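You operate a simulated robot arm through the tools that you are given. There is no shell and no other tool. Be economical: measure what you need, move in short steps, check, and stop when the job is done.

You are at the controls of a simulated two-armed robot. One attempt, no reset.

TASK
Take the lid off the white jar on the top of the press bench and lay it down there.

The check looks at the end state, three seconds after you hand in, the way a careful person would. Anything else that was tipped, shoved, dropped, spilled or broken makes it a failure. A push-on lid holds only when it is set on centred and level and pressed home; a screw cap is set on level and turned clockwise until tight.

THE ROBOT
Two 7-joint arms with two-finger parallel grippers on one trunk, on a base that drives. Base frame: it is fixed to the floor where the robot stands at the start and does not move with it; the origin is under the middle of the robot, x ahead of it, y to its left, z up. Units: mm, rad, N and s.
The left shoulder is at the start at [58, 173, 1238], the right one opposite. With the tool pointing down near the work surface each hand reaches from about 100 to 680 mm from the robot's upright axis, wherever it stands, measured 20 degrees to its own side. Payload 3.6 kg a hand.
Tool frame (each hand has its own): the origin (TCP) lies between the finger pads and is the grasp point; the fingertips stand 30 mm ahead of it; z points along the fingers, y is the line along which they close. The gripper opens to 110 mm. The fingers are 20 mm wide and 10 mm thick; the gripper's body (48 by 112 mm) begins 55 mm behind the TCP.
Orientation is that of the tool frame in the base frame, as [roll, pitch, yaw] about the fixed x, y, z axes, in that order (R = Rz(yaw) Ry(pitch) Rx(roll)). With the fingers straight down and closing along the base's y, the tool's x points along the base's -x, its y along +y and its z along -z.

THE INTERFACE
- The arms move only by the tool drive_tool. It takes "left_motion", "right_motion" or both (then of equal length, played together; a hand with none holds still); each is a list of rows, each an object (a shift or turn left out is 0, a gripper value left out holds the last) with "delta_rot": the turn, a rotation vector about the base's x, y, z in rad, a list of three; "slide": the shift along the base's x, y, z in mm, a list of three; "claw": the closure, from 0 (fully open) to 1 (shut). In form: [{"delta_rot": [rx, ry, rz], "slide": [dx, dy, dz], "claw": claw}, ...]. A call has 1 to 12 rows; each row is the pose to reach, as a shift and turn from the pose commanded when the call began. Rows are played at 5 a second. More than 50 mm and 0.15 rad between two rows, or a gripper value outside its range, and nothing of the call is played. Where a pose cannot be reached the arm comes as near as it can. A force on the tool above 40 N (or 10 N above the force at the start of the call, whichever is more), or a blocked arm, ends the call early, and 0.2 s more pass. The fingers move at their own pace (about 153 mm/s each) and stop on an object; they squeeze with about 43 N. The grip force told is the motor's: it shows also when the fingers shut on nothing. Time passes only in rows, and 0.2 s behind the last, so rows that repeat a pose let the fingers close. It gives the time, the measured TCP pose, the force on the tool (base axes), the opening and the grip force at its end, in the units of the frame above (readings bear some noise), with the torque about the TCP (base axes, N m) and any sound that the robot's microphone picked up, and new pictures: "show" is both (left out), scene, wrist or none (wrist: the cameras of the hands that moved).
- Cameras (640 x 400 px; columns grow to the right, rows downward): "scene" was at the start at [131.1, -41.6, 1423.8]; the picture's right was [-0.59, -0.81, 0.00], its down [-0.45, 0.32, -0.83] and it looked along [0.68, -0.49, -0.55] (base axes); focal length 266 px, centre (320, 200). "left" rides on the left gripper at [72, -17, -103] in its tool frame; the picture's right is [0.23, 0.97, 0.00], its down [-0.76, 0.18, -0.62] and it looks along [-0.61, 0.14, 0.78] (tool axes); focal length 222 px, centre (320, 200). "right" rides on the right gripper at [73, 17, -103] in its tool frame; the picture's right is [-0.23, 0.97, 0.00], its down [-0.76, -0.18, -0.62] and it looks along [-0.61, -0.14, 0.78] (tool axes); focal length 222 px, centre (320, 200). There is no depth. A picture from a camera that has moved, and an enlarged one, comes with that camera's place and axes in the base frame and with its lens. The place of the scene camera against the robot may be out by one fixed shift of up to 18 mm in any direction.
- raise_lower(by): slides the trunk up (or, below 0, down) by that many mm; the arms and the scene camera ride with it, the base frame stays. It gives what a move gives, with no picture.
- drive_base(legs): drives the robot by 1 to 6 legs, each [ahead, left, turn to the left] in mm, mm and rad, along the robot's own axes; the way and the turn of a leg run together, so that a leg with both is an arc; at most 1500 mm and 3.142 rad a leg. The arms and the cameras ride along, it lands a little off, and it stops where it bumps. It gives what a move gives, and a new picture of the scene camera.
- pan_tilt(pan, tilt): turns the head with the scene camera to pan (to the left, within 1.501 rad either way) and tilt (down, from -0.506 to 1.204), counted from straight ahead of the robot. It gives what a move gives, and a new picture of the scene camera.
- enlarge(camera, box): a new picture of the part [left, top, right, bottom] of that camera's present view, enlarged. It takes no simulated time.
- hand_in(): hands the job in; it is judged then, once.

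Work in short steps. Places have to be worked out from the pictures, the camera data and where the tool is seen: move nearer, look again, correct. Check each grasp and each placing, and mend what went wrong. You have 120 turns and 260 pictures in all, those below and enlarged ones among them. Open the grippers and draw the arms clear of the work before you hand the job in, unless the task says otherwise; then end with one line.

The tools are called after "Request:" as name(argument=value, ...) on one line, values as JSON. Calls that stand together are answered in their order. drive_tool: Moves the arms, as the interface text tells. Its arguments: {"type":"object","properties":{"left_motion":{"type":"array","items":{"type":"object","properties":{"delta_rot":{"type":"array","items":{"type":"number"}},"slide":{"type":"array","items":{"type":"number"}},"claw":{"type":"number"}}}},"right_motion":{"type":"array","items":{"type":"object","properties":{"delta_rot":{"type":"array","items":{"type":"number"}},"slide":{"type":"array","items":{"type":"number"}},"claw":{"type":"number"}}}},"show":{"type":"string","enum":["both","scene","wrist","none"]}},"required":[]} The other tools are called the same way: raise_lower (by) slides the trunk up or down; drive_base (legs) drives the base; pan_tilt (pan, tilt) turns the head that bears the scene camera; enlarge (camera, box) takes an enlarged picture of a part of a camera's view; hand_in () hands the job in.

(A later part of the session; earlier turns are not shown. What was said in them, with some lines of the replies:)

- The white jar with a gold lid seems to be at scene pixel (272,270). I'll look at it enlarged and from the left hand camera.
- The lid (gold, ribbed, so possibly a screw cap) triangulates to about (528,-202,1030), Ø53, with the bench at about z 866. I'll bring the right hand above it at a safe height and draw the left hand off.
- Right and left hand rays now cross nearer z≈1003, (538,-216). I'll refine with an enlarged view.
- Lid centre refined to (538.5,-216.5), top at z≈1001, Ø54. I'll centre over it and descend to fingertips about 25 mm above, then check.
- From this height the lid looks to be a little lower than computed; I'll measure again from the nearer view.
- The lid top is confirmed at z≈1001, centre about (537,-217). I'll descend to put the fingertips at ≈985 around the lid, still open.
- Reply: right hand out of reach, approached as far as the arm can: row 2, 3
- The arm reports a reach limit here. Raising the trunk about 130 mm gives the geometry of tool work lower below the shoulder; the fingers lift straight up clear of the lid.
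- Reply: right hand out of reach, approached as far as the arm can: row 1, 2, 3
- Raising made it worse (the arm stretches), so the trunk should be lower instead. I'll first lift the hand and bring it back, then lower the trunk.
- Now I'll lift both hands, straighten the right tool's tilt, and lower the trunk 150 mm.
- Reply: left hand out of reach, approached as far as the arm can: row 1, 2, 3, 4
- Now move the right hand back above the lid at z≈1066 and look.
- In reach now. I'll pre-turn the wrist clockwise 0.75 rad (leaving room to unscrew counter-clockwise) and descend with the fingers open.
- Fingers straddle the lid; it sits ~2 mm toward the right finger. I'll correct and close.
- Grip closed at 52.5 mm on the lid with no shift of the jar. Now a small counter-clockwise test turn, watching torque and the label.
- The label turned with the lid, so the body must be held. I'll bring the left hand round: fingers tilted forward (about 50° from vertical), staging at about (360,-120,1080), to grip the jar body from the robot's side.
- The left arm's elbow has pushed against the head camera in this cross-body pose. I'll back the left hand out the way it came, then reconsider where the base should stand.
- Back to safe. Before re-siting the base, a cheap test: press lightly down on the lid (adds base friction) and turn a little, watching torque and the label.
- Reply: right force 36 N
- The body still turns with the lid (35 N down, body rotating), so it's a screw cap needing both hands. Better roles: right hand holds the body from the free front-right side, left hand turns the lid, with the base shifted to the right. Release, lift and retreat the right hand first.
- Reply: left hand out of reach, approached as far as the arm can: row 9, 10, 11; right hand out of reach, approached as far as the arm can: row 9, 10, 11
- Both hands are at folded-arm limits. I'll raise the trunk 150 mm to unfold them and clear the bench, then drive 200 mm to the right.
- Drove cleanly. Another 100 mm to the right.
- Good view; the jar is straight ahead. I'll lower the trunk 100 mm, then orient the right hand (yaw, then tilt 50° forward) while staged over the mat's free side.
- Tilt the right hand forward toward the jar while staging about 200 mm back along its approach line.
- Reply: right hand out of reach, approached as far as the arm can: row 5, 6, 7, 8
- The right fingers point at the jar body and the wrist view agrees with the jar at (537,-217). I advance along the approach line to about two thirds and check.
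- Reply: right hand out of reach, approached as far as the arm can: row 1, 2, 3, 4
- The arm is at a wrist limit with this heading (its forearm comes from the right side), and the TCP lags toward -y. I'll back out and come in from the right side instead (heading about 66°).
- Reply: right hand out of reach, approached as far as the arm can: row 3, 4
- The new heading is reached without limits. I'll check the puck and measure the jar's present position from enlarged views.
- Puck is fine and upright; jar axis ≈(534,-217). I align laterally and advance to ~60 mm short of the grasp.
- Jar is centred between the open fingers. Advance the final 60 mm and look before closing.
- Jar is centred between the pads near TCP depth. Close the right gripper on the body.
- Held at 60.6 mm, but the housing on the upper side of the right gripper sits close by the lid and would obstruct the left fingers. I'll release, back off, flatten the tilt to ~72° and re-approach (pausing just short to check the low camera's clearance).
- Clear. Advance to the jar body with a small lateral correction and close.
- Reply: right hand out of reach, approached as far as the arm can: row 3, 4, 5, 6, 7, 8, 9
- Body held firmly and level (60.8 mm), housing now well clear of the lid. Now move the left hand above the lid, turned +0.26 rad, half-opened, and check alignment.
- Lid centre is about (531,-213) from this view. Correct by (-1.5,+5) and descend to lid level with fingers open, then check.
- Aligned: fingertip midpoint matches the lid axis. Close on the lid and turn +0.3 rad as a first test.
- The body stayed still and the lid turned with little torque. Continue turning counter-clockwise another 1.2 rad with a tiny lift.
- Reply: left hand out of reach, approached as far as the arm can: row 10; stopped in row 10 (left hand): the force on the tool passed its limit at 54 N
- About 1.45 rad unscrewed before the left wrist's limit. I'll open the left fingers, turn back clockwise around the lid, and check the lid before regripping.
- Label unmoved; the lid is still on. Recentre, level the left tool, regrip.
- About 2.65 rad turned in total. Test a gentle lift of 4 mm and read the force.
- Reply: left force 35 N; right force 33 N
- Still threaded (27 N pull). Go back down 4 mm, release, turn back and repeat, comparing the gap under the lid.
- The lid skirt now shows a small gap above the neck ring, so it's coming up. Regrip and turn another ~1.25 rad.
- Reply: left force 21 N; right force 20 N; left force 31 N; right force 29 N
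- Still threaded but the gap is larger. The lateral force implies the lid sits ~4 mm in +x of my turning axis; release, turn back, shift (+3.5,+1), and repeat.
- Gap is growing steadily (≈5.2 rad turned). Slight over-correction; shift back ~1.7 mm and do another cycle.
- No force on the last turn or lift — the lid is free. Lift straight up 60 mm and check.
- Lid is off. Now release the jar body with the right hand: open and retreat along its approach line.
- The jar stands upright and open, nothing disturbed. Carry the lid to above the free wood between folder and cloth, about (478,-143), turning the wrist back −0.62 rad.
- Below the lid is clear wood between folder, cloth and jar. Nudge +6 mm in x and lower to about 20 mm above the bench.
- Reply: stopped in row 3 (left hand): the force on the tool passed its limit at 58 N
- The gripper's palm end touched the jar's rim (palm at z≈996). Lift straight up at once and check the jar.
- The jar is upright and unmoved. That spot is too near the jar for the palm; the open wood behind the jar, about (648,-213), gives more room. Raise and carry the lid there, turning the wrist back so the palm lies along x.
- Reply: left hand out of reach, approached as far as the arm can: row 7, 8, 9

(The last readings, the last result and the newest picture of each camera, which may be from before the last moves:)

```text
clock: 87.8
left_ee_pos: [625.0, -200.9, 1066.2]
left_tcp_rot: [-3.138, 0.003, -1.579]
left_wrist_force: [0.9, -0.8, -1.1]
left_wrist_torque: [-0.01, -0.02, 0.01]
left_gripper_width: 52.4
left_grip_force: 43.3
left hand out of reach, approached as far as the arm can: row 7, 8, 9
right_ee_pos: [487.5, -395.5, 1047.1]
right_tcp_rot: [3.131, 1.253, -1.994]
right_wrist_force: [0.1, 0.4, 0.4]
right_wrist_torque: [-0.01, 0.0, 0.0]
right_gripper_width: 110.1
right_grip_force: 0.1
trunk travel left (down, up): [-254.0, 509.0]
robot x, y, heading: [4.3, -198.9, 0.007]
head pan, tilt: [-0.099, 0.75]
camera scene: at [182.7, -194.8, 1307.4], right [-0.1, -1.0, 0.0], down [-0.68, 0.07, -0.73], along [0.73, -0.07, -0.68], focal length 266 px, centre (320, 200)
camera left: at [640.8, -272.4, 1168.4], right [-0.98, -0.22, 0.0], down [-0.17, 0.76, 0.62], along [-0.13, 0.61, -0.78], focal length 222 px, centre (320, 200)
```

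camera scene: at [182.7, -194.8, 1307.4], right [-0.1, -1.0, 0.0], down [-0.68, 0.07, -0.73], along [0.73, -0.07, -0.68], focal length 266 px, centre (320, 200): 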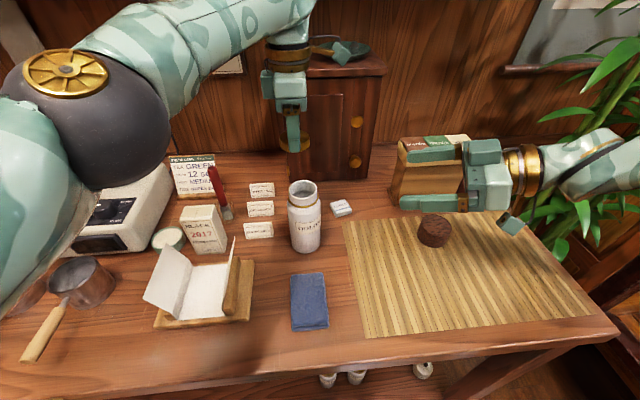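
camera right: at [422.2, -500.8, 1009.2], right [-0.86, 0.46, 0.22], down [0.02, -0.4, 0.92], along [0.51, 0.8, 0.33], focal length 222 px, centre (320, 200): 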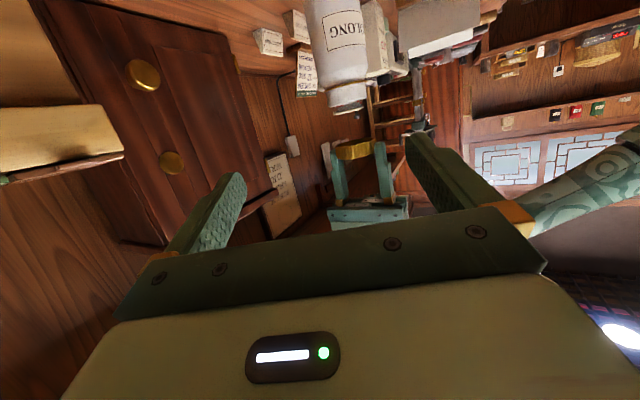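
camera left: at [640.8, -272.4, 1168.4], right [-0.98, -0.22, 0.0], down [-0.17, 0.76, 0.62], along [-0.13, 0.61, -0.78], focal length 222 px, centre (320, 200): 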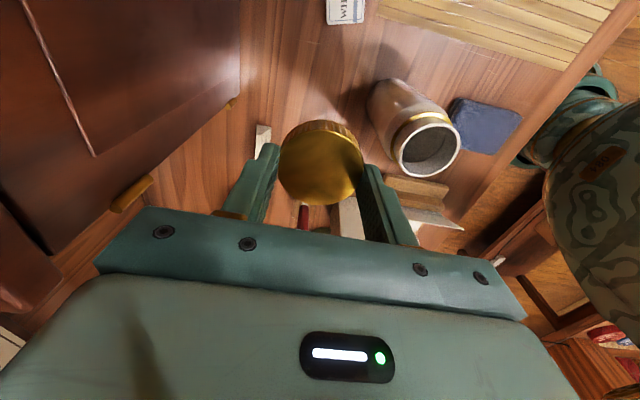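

Reach limit at x≈625. Lift and draw the right hand back, then lower (and so lean forward) the trunk 60 mm.

Request:
drive_tool(right_motion=[{"slide": [-10, -20, 40]}, {"slide": [-20, -40, 80]}, {"slide": [-30, -60, 120]}, {"slide": [-30, -60, 140]}], show="none")

Request:
raise_lower(by=-50)

Request:
drive_tool(left_motion=[{"slide": [10, -6, 0]}, {"slide": [23, -12, 0]}, {"slide": [23, -12, 0]}])

```text
clock: 88.8
left_ee_pos: [626.1, -200.6, 1064.8]
left_tcp_rot: [-3.141, 0.001, -1.581]
left_wrist_force: [-0.5, -1.0, 0.5]
left_wrist_torque: [-0.04, -0.02, 0.02]
left_gripper_width: 52.6
left_grip_force: 43.2
right_ee_pos: [457.7, -453.8, 1186.8]
right_tcp_rot: [3.127, 1.254, -1.997]
right_wrist_force: [0.5, -0.7, 0.0]
right_wrist_torque: [0.0, 0.0, 0.02]
right_gripper_width: 109.8
right_grip_force: 0.0
trunk travel left (down, up): [-254.0, 509.0]
robot x, y, heading: [-1.5, -198.1, 0.003]
head pan, tilt: [-0.099, 0.75]
```

```text
clock: 89.7
left_ee_pos: [624.2, -201.2, 1017.0]
left_tcp_rot: [-3.14, 0.001, -1.579]
left_wrist_force: [-0.6, 1.0, -0.4]
left_wrist_torque: [0.0, -0.03, 0.01]
left_gripper_width: 52.6
left_grip_force: 42.3
right_ee_pos: [455.7, -457.3, 1137.1]
right_tcp_rot: [3.136, 1.253, -1.992]
right_wrist_force: [-0.4, -0.1, 0.1]
right_wrist_torque: [-0.01, 0.01, 0.0]
right_gripper_width: 110.0
right_grip_force: 0.1
trunk travel left (down, up): [-204.0, 559.0]
robot x, y, heading: [0.2, -198.7, 0.004]
head pan, tilt: [-0.099, 0.75]
```

```text
clock: 90.5
left_ee_pos: [641.9, -209.5, 1015.5]
left_tcp_rot: [3.141, 0.004, -1.58]
left_wrist_force: [0.7, -0.7, -0.7]
left_wrist_torque: [0.01, 0.01, 0.01]
left_gripper_width: 52.6
left_grip_force: 42.9
left hand out of reach, approached as far as the arm can: row 2, 3
right_ee_pos: [457.7, -455.1, 1136.4]
right_tcp_rot: [3.129, 1.253, -1.996]
right_wrist_force: [-0.9, -0.4, -0.1]
right_wrist_torque: [0.03, 0.0, -0.03]
right_gripper_width: 109.8
right_grip_force: 0.1
trunk travel left (down, up): [-204.0, 559.0]
robot x, y, heading: [-0.3, -197.7, -0.003]
head pan, tilt: [-0.099, 0.75]
camera scene: at [208.5, -195.4, 1255.4], right [-0.1, -1.0, 0.0], down [-0.68, 0.07, -0.73], along [0.73, -0.07, -0.68], focal length 266 px, centre (320, 200)
camera left: at [658.3, -280.9, 1118.2], right [-0.98, -0.22, 0.0], down [-0.17, 0.76, 0.63], along [-0.14, 0.61, -0.78], focal length 222 px, centre (320, 200)
```

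scene: 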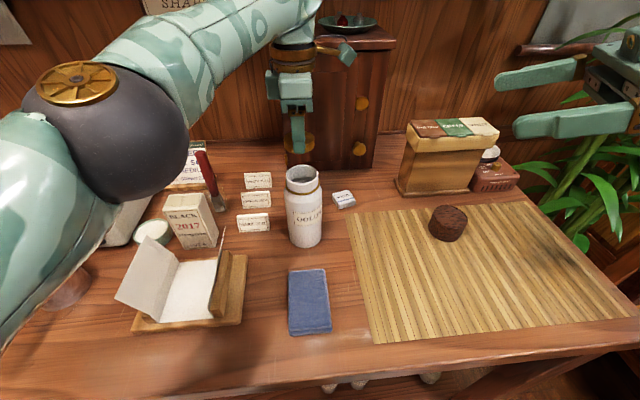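
left: 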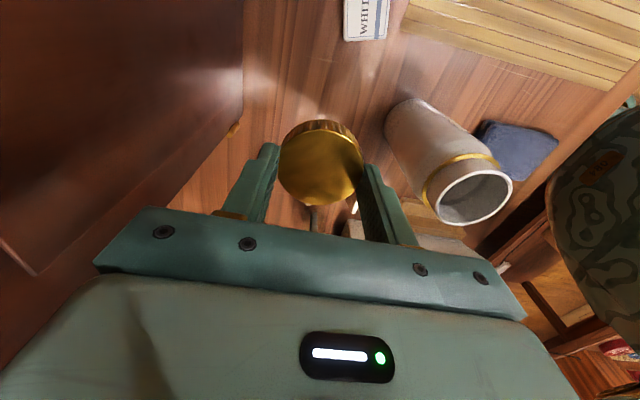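

At (642,-209), the spot below is clear wood between jar and cabinet. Descend with the arm to ~25 mm above the bench in moderate steps, watching force.

Request:
drive_tool(left_motion=[{"slide": [3, 0, -25]}, {"slide": [3, 0, -50]}, {"slide": [3, 0, -75]}, {"slide": [3, 0, -100]}, {"slide": [3, 0, -100]}])

Request:
enlarge(camera="scene", box=[220, 110, 380, 230])

```text
clock: 91.7
left_ee_pos: [645.1, -210.1, 917.1]
left_tcp_rot: [-3.14, 0.001, -1.58]
left_wrist_force: [0.1, 0.0, 0.5]
left_wrist_torque: [-0.01, -0.01, -0.03]
left_gripper_width: 52.6
left_grip_force: 42.5
right_ee_pos: [456.5, -455.8, 1136.5]
right_tcp_rot: [3.133, 1.254, -1.997]
right_wrist_force: [0.1, -0.7, 0.4]
right_wrist_torque: [-0.03, -0.01, 0.05]
right_gripper_width: 110.1
right_grip_force: 0.1
trunk travel left (down, up): [-204.0, 559.0]
robot x, y, heading: [-1.7, -199.2, -0.001]
head pan, tilt: [-0.099, 0.75]
camera scene: at [208.2, -195.3, 1255.5], right [-0.1, -1.0, 0.0], down [-0.68, 0.07, -0.73], along [0.73, -0.07, -0.68], focal length 266 px, centre (320, 200)
camera left: at [662.0, -281.3, 1019.0], right [-0.98, -0.22, 0.0], down [-0.17, 0.76, 0.62], along [-0.13, 0.61, -0.78], focal length 222 px, centre (320, 200)
```

scene: 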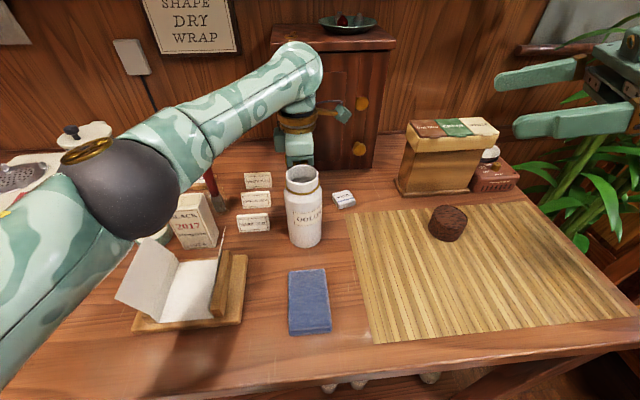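
left: 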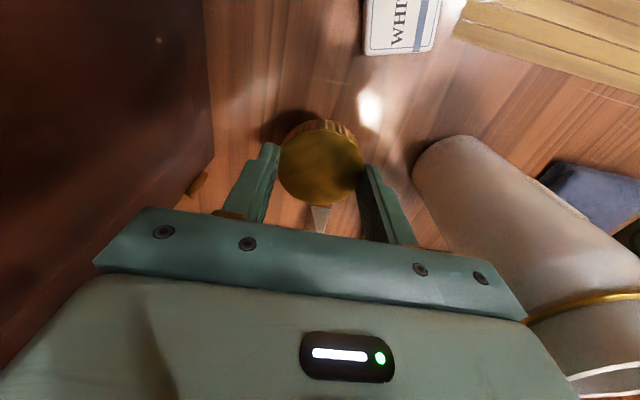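

```text
3.33 times, centred on (300, 170) of scene
camera zoom: at [208.2, -195.3, 1255.5], right [-0.1, -1.0, 0.0], down [-0.68, 0.07, -0.73], along [0.73, -0.07, -0.68], focal length 887 px, centre (387, 300)
```

zoom: 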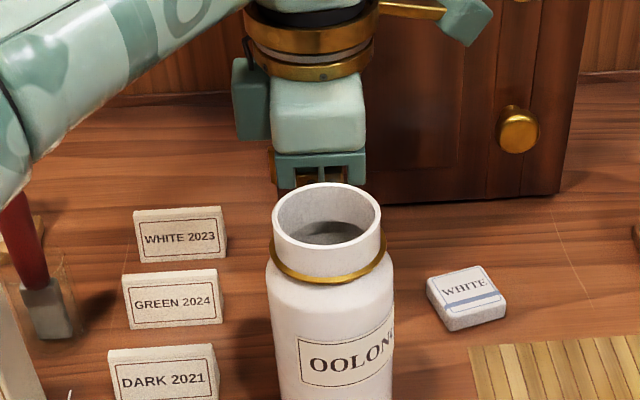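

Elbow and forearm stay well above the objects. Lower another 28 mm in small steps.

Request:
drive_tool(left_motion=[{"slide": [0, 0, -10]}, {"slide": [0, 0, -20]}, {"slide": [0, 0, -25]}, {"slide": [0, 0, -28]}, {"slide": [0, 0, -28]}], show="wrist")

Request:
enlarge(camera="left", box=[240, 80, 400, 220])

```text
clock: 92.9
left_ee_pos: [643.3, -211.2, 888.7]
left_tcp_rot: [-3.139, 0.002, -1.577]
left_wrist_force: [0.0, 0.4, -0.5]
left_wrist_torque: [0.0, 0.01, 0.01]
left_gripper_width: 52.6
left_grip_force: 43.0
right_ee_pos: [457.4, -455.6, 1136.3]
right_tcp_rot: [3.131, 1.253, -1.995]
right_wrist_force: [0.2, 0.7, 0.1]
right_wrist_torque: [0.0, -0.01, -0.01]
right_gripper_width: 110.2
right_grip_force: 0.1
trunk travel left (down, up): [-204.0, 559.0]
robot x, y, heading: [1.9, -194.8, 0.004]
head pan, tilt: [-0.099, 0.75]
camera left: at [661.6, -281.7, 990.8], right [-0.98, -0.22, 0.0], down [-0.17, 0.76, 0.62], along [-0.13, 0.61, -0.78], focal length 222 px, centre (320, 200)
```

left: 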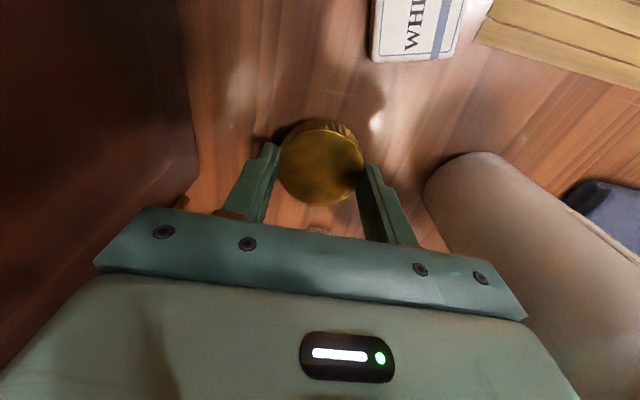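

```text
2.86 times, centred on (320, 150) of left
camera zoom: at [661.6, -281.7, 990.8], right [-0.98, -0.22, 0.0], down [-0.17, 0.76, 0.62], along [-0.13, 0.61, -0.78], focal length 635 px, centre (320, 343)
```

zoom: 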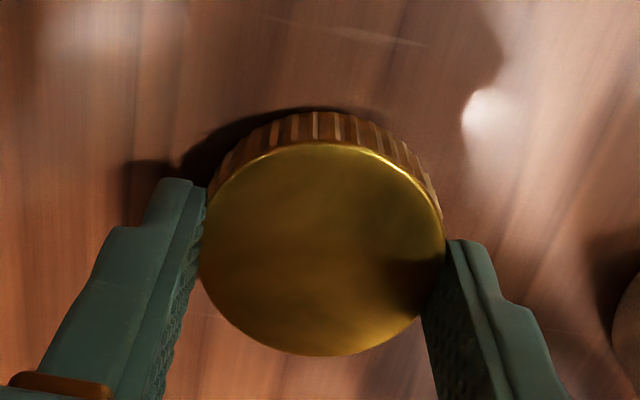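

The lid's shadow is closing in; a few millimetres remain. Lower in 2 mm steps until a contact force shows.

Request:
drive_tool(left_motion=[{"slide": [0, 0, -2]}, {"slide": [0, 0, -4]}, {"slide": [0, 0, -6]}, {"slide": [0, 0, -6]}], show="none")

Request:
enlarge(camera="left", box=[240, 80, 400, 220])

```text
clock: 93.9
left_ee_pos: [646.0, -210.0, 883.8]
left_tcp_rot: [-3.136, 0.002, -1.58]
left_wrist_force: [6.2, -0.7, 15.0]
left_wrist_torque: [-0.12, 0.03, 0.02]
left_gripper_width: 52.3
left_grip_force: 42.9
right_ee_pos: [457.3, -455.4, 1137.2]
right_tcp_rot: [3.133, 1.253, -1.995]
right_wrist_force: [-0.1, 0.4, 0.0]
right_wrist_torque: [0.02, 0.0, 0.0]
right_gripper_width: 110.2
right_grip_force: 0.0
trunk travel left (down, up): [-204.0, 559.0]
robot x, y, heading: [-0.4, -200.0, 0.001]
head pan, tilt: [-0.099, 0.75]
```

```text
2.86 times, centred on (320, 150) of left
camera zoom: at [660.7, -281.7, 986.7], right [-0.98, -0.22, -0.01], down [-0.17, 0.76, 0.62], along [-0.13, 0.61, -0.78], focal length 635 px, centre (320, 343)
```

zoom: 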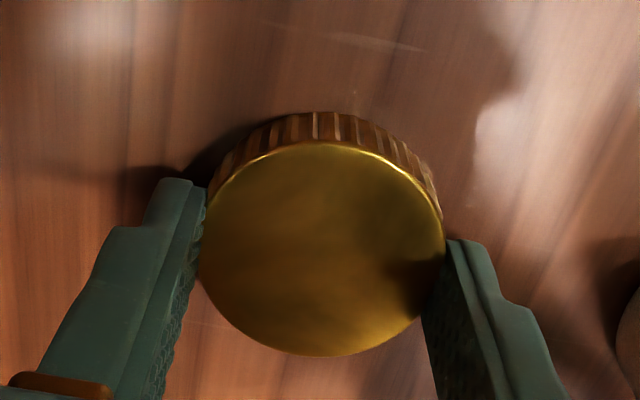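

Contact: 15 N upward, lid on the bench. Ease up 1 mm, open, and lift straight up.

Request:
drive_tool(left_motion=[{"slide": [0, 0, 1.5]}, {"slide": [0, 0, 1.5], "claw": 0.4}, {"slide": [0, 0, 1.5], "claw": 0.3}, {"slide": [0, 0, 1.5], "claw": 0.3}, {"slide": [0, 0, 20]}, {"slide": [0, 0, 50]}, {"slide": [0, 0, 90]}, {"slide": [0, 0, 135]}, {"slide": [0, 0, 170]}, {"slide": [0, 0, 170]}])

Request:
enlarge(camera="left", box=[220, 20, 460, 200])

```text
clock: 96.1
left_ee_pos: [636.5, -207.4, 1047.4]
left_tcp_rot: [-3.141, 0.003, -1.582]
left_wrist_force: [0.1, 0.8, 0.0]
left_wrist_torque: [0.03, 0.01, -0.01]
left_gripper_width: 77.0
left_grip_force: 0.1
left hand out of reach, approached as far as the arm can: row 8, 9, 10
right_ee_pos: [457.1, -456.4, 1136.2]
right_tcp_rot: [3.131, 1.252, -1.996]
right_wrist_force: [0.1, -0.4, -0.2]
right_wrist_torque: [-0.02, 0.0, 0.05]
right_gripper_width: 110.0
right_grip_force: 0.1
trunk travel left (down, up): [-204.0, 559.0]
robot x, y, heading: [-1.8, -201.2, -0.003]
head pan, tilt: [-0.099, 0.75]
camera scene: at [208.3, -195.5, 1255.4], right [-0.1, -1.0, 0.0], down [-0.68, 0.07, -0.73], along [0.73, -0.07, -0.68], focal length 266 px, centre (320, 200)
camera left: at [651.9, -277.4, 1148.6], right [-0.98, -0.22, 0.0], down [-0.17, 0.76, 0.62], along [-0.13, 0.61, -0.78], focal length 222 px, centre (320, 200)
```

scene: 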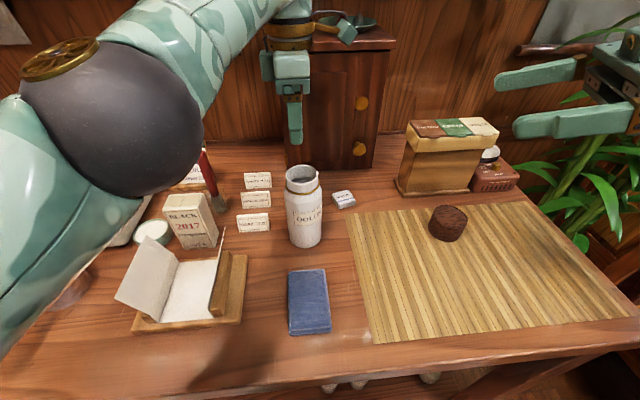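
left: 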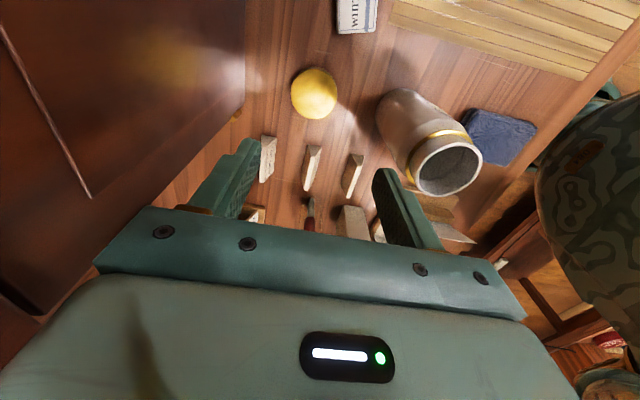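

```text
2.22 times, centred on (340, 110) of left
camera zoom: at [651.9, -277.4, 1148.6], right [-0.98, -0.22, 0.0], down [-0.17, 0.76, 0.62], along [-0.13, 0.61, -0.78], focal length 494 px, centre (276, 400)
```

zoom: 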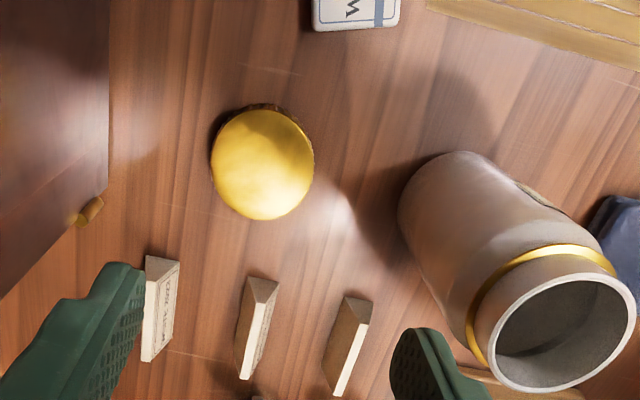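

The lid lies flat on the wood, clear of everything, and the jar stands upright. Raise the trunk for clearance, then draw the left hand back.

Request:
raise_lower(by=50)

Request:
drive_tool(left_motion=[{"slide": [-30, 15, 10]}, {"slide": [-65, 35, 15]}, {"slide": [-100, 60, 15]}, {"slide": [-135, 85, 15]}, {"slide": [-170, 110, 15]}, {"slide": [-205, 130, 15]}, {"slide": [-205, 130, 15]}])

Request:
enlarge(camera="scene", box=[220, 130, 380, 270])

```text
clock: 97.0
left_ee_pos: [620.3, -205.2, 1121.6]
left_tcp_rot: [-3.089, 0.0, -1.58]
left_wrist_force: [0.1, -0.8, -0.4]
left_wrist_torque: [-0.01, 0.0, -0.03]
left_gripper_width: 77.1
left_grip_force: 0.1
right_ee_pos: [457.4, -456.7, 1186.1]
right_tcp_rot: [3.129, 1.254, -1.998]
right_wrist_force: [0.1, 0.3, -0.5]
right_wrist_torque: [0.04, -0.02, 0.01]
right_gripper_width: 109.7
right_grip_force: 0.1
trunk travel left (down, up): [-254.0, 509.0]
robot x, y, heading: [1.0, -197.2, -0.0]
head pan, tilt: [-0.099, 0.75]
```

```text
clock: 98.6
left_ee_pos: [602.4, -176.1, 1189.8]
left_tcp_rot: [-3.09, 0.004, -1.581]
left_wrist_force: [-0.3, 0.1, 0.1]
left_wrist_torque: [0.01, 0.03, 0.0]
left_gripper_width: 76.6
left_grip_force: 0.1
left hand out of reach, approached as far as the arm can: row 1, 2, 3, 4, 5, 6, 7
right_ee_pos: [456.1, -454.9, 1185.6]
right_tcp_rot: [3.132, 1.253, -1.996]
right_wrist_force: [-0.5, 0.5, 0.1]
right_wrist_torque: [0.0, -0.02, -0.02]
right_gripper_width: 110.1
right_grip_force: 0.0
trunk travel left (down, up): [-254.0, 509.0]
robot x, y, heading: [-1.9, -198.7, 0.005]
head pan, tilt: [-0.099, 0.75]
camera scene: at [182.8, -195.2, 1307.3], right [-0.1, -1.0, 0.0], down [-0.68, 0.07, -0.73], along [0.73, -0.07, -0.68], focal length 266 px, centre (320, 200)
camera left: at [613.6, -247.5, 1292.8], right [-0.97, -0.22, -0.05], down [-0.2, 0.76, 0.62], along [-0.1, 0.61, -0.79], focal length 222 px, centre (320, 200)
```

scene: 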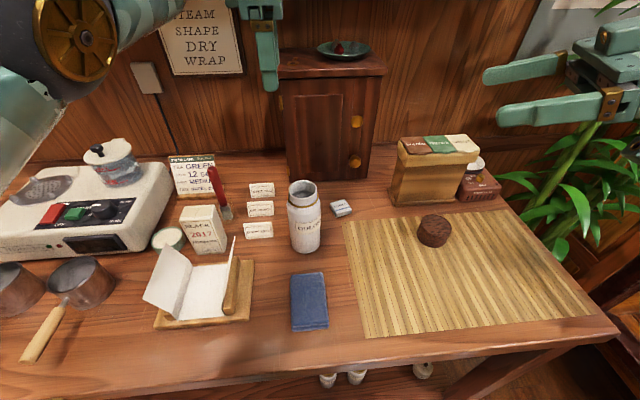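
left: 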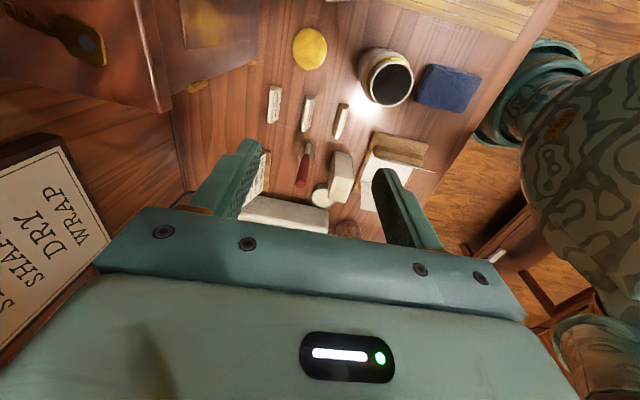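

```text
2.86 times, centred on (300, 200) of scene
camera zoom: at [182.8, -195.2, 1307.3], right [-0.1, -1.0, 0.0], down [-0.68, 0.07, -0.73], along [0.73, -0.07, -0.68], focal length 761 px, centre (377, 200)
```

zoom: 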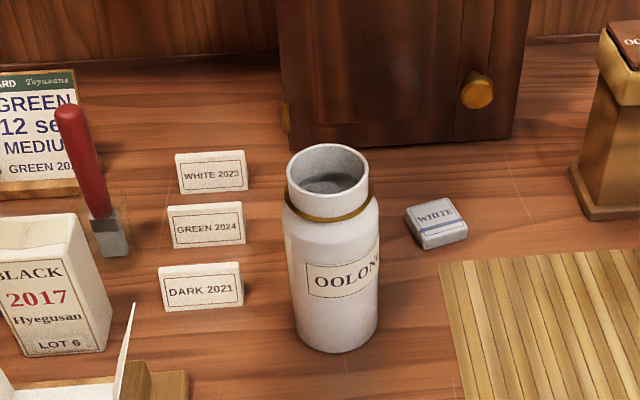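

Everything is in place: lid flat behind the jar, jar upright, nothing else moved, both hands high and clear. Open the left gripper fully with a small settling wait.

Request:
drive_tool(left_motion=[{"claw": 0}, {"claw": 0}, {"claw": 0}], show="wrist")

```text
clock: 99.4
left_ee_pos: [602.9, -176.1, 1189.9]
left_tcp_rot: [-3.091, 0.005, -1.579]
left_wrist_force: [-0.4, -0.1, -0.3]
left_wrist_torque: [-0.03, 0.03, -0.02]
left_gripper_width: 110.1
left_grip_force: 0.1
right_ee_pos: [458.3, -455.8, 1186.1]
right_tcp_rot: [3.129, 1.253, -1.997]
right_wrist_force: [-0.2, 0.1, 0.0]
right_wrist_torque: [-0.01, 0.03, 0.01]
right_gripper_width: 110.1
right_grip_force: 0.0
trunk travel left (down, up): [-254.0, 509.0]
robot x, y, heading: [0.2, -198.5, 0.0]
head pan, tilt: [-0.099, 0.75]
camera left: at [613.7, -247.8, 1292.6], right [-0.97, -0.22, -0.05], down [-0.2, 0.76, 0.62], along [-0.1, 0.61, -0.79], focal length 222 px, centre (320, 200)
```

left: 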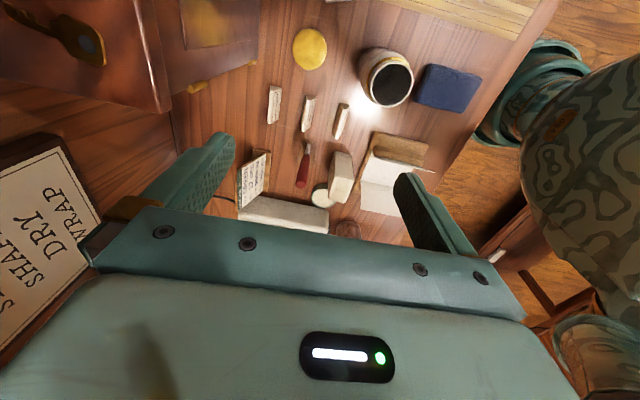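

Both grippers are open and clear of the work, so I'm handing in.

Request:
hand_in()

```text
The job is handed in.
```

I unscrewed the lid from the white jar and laid it flat on the bench behind it; the jar is upright and open, though the gripper bumped its rim once (58 N) without moving it, and nothing else was disturbed.
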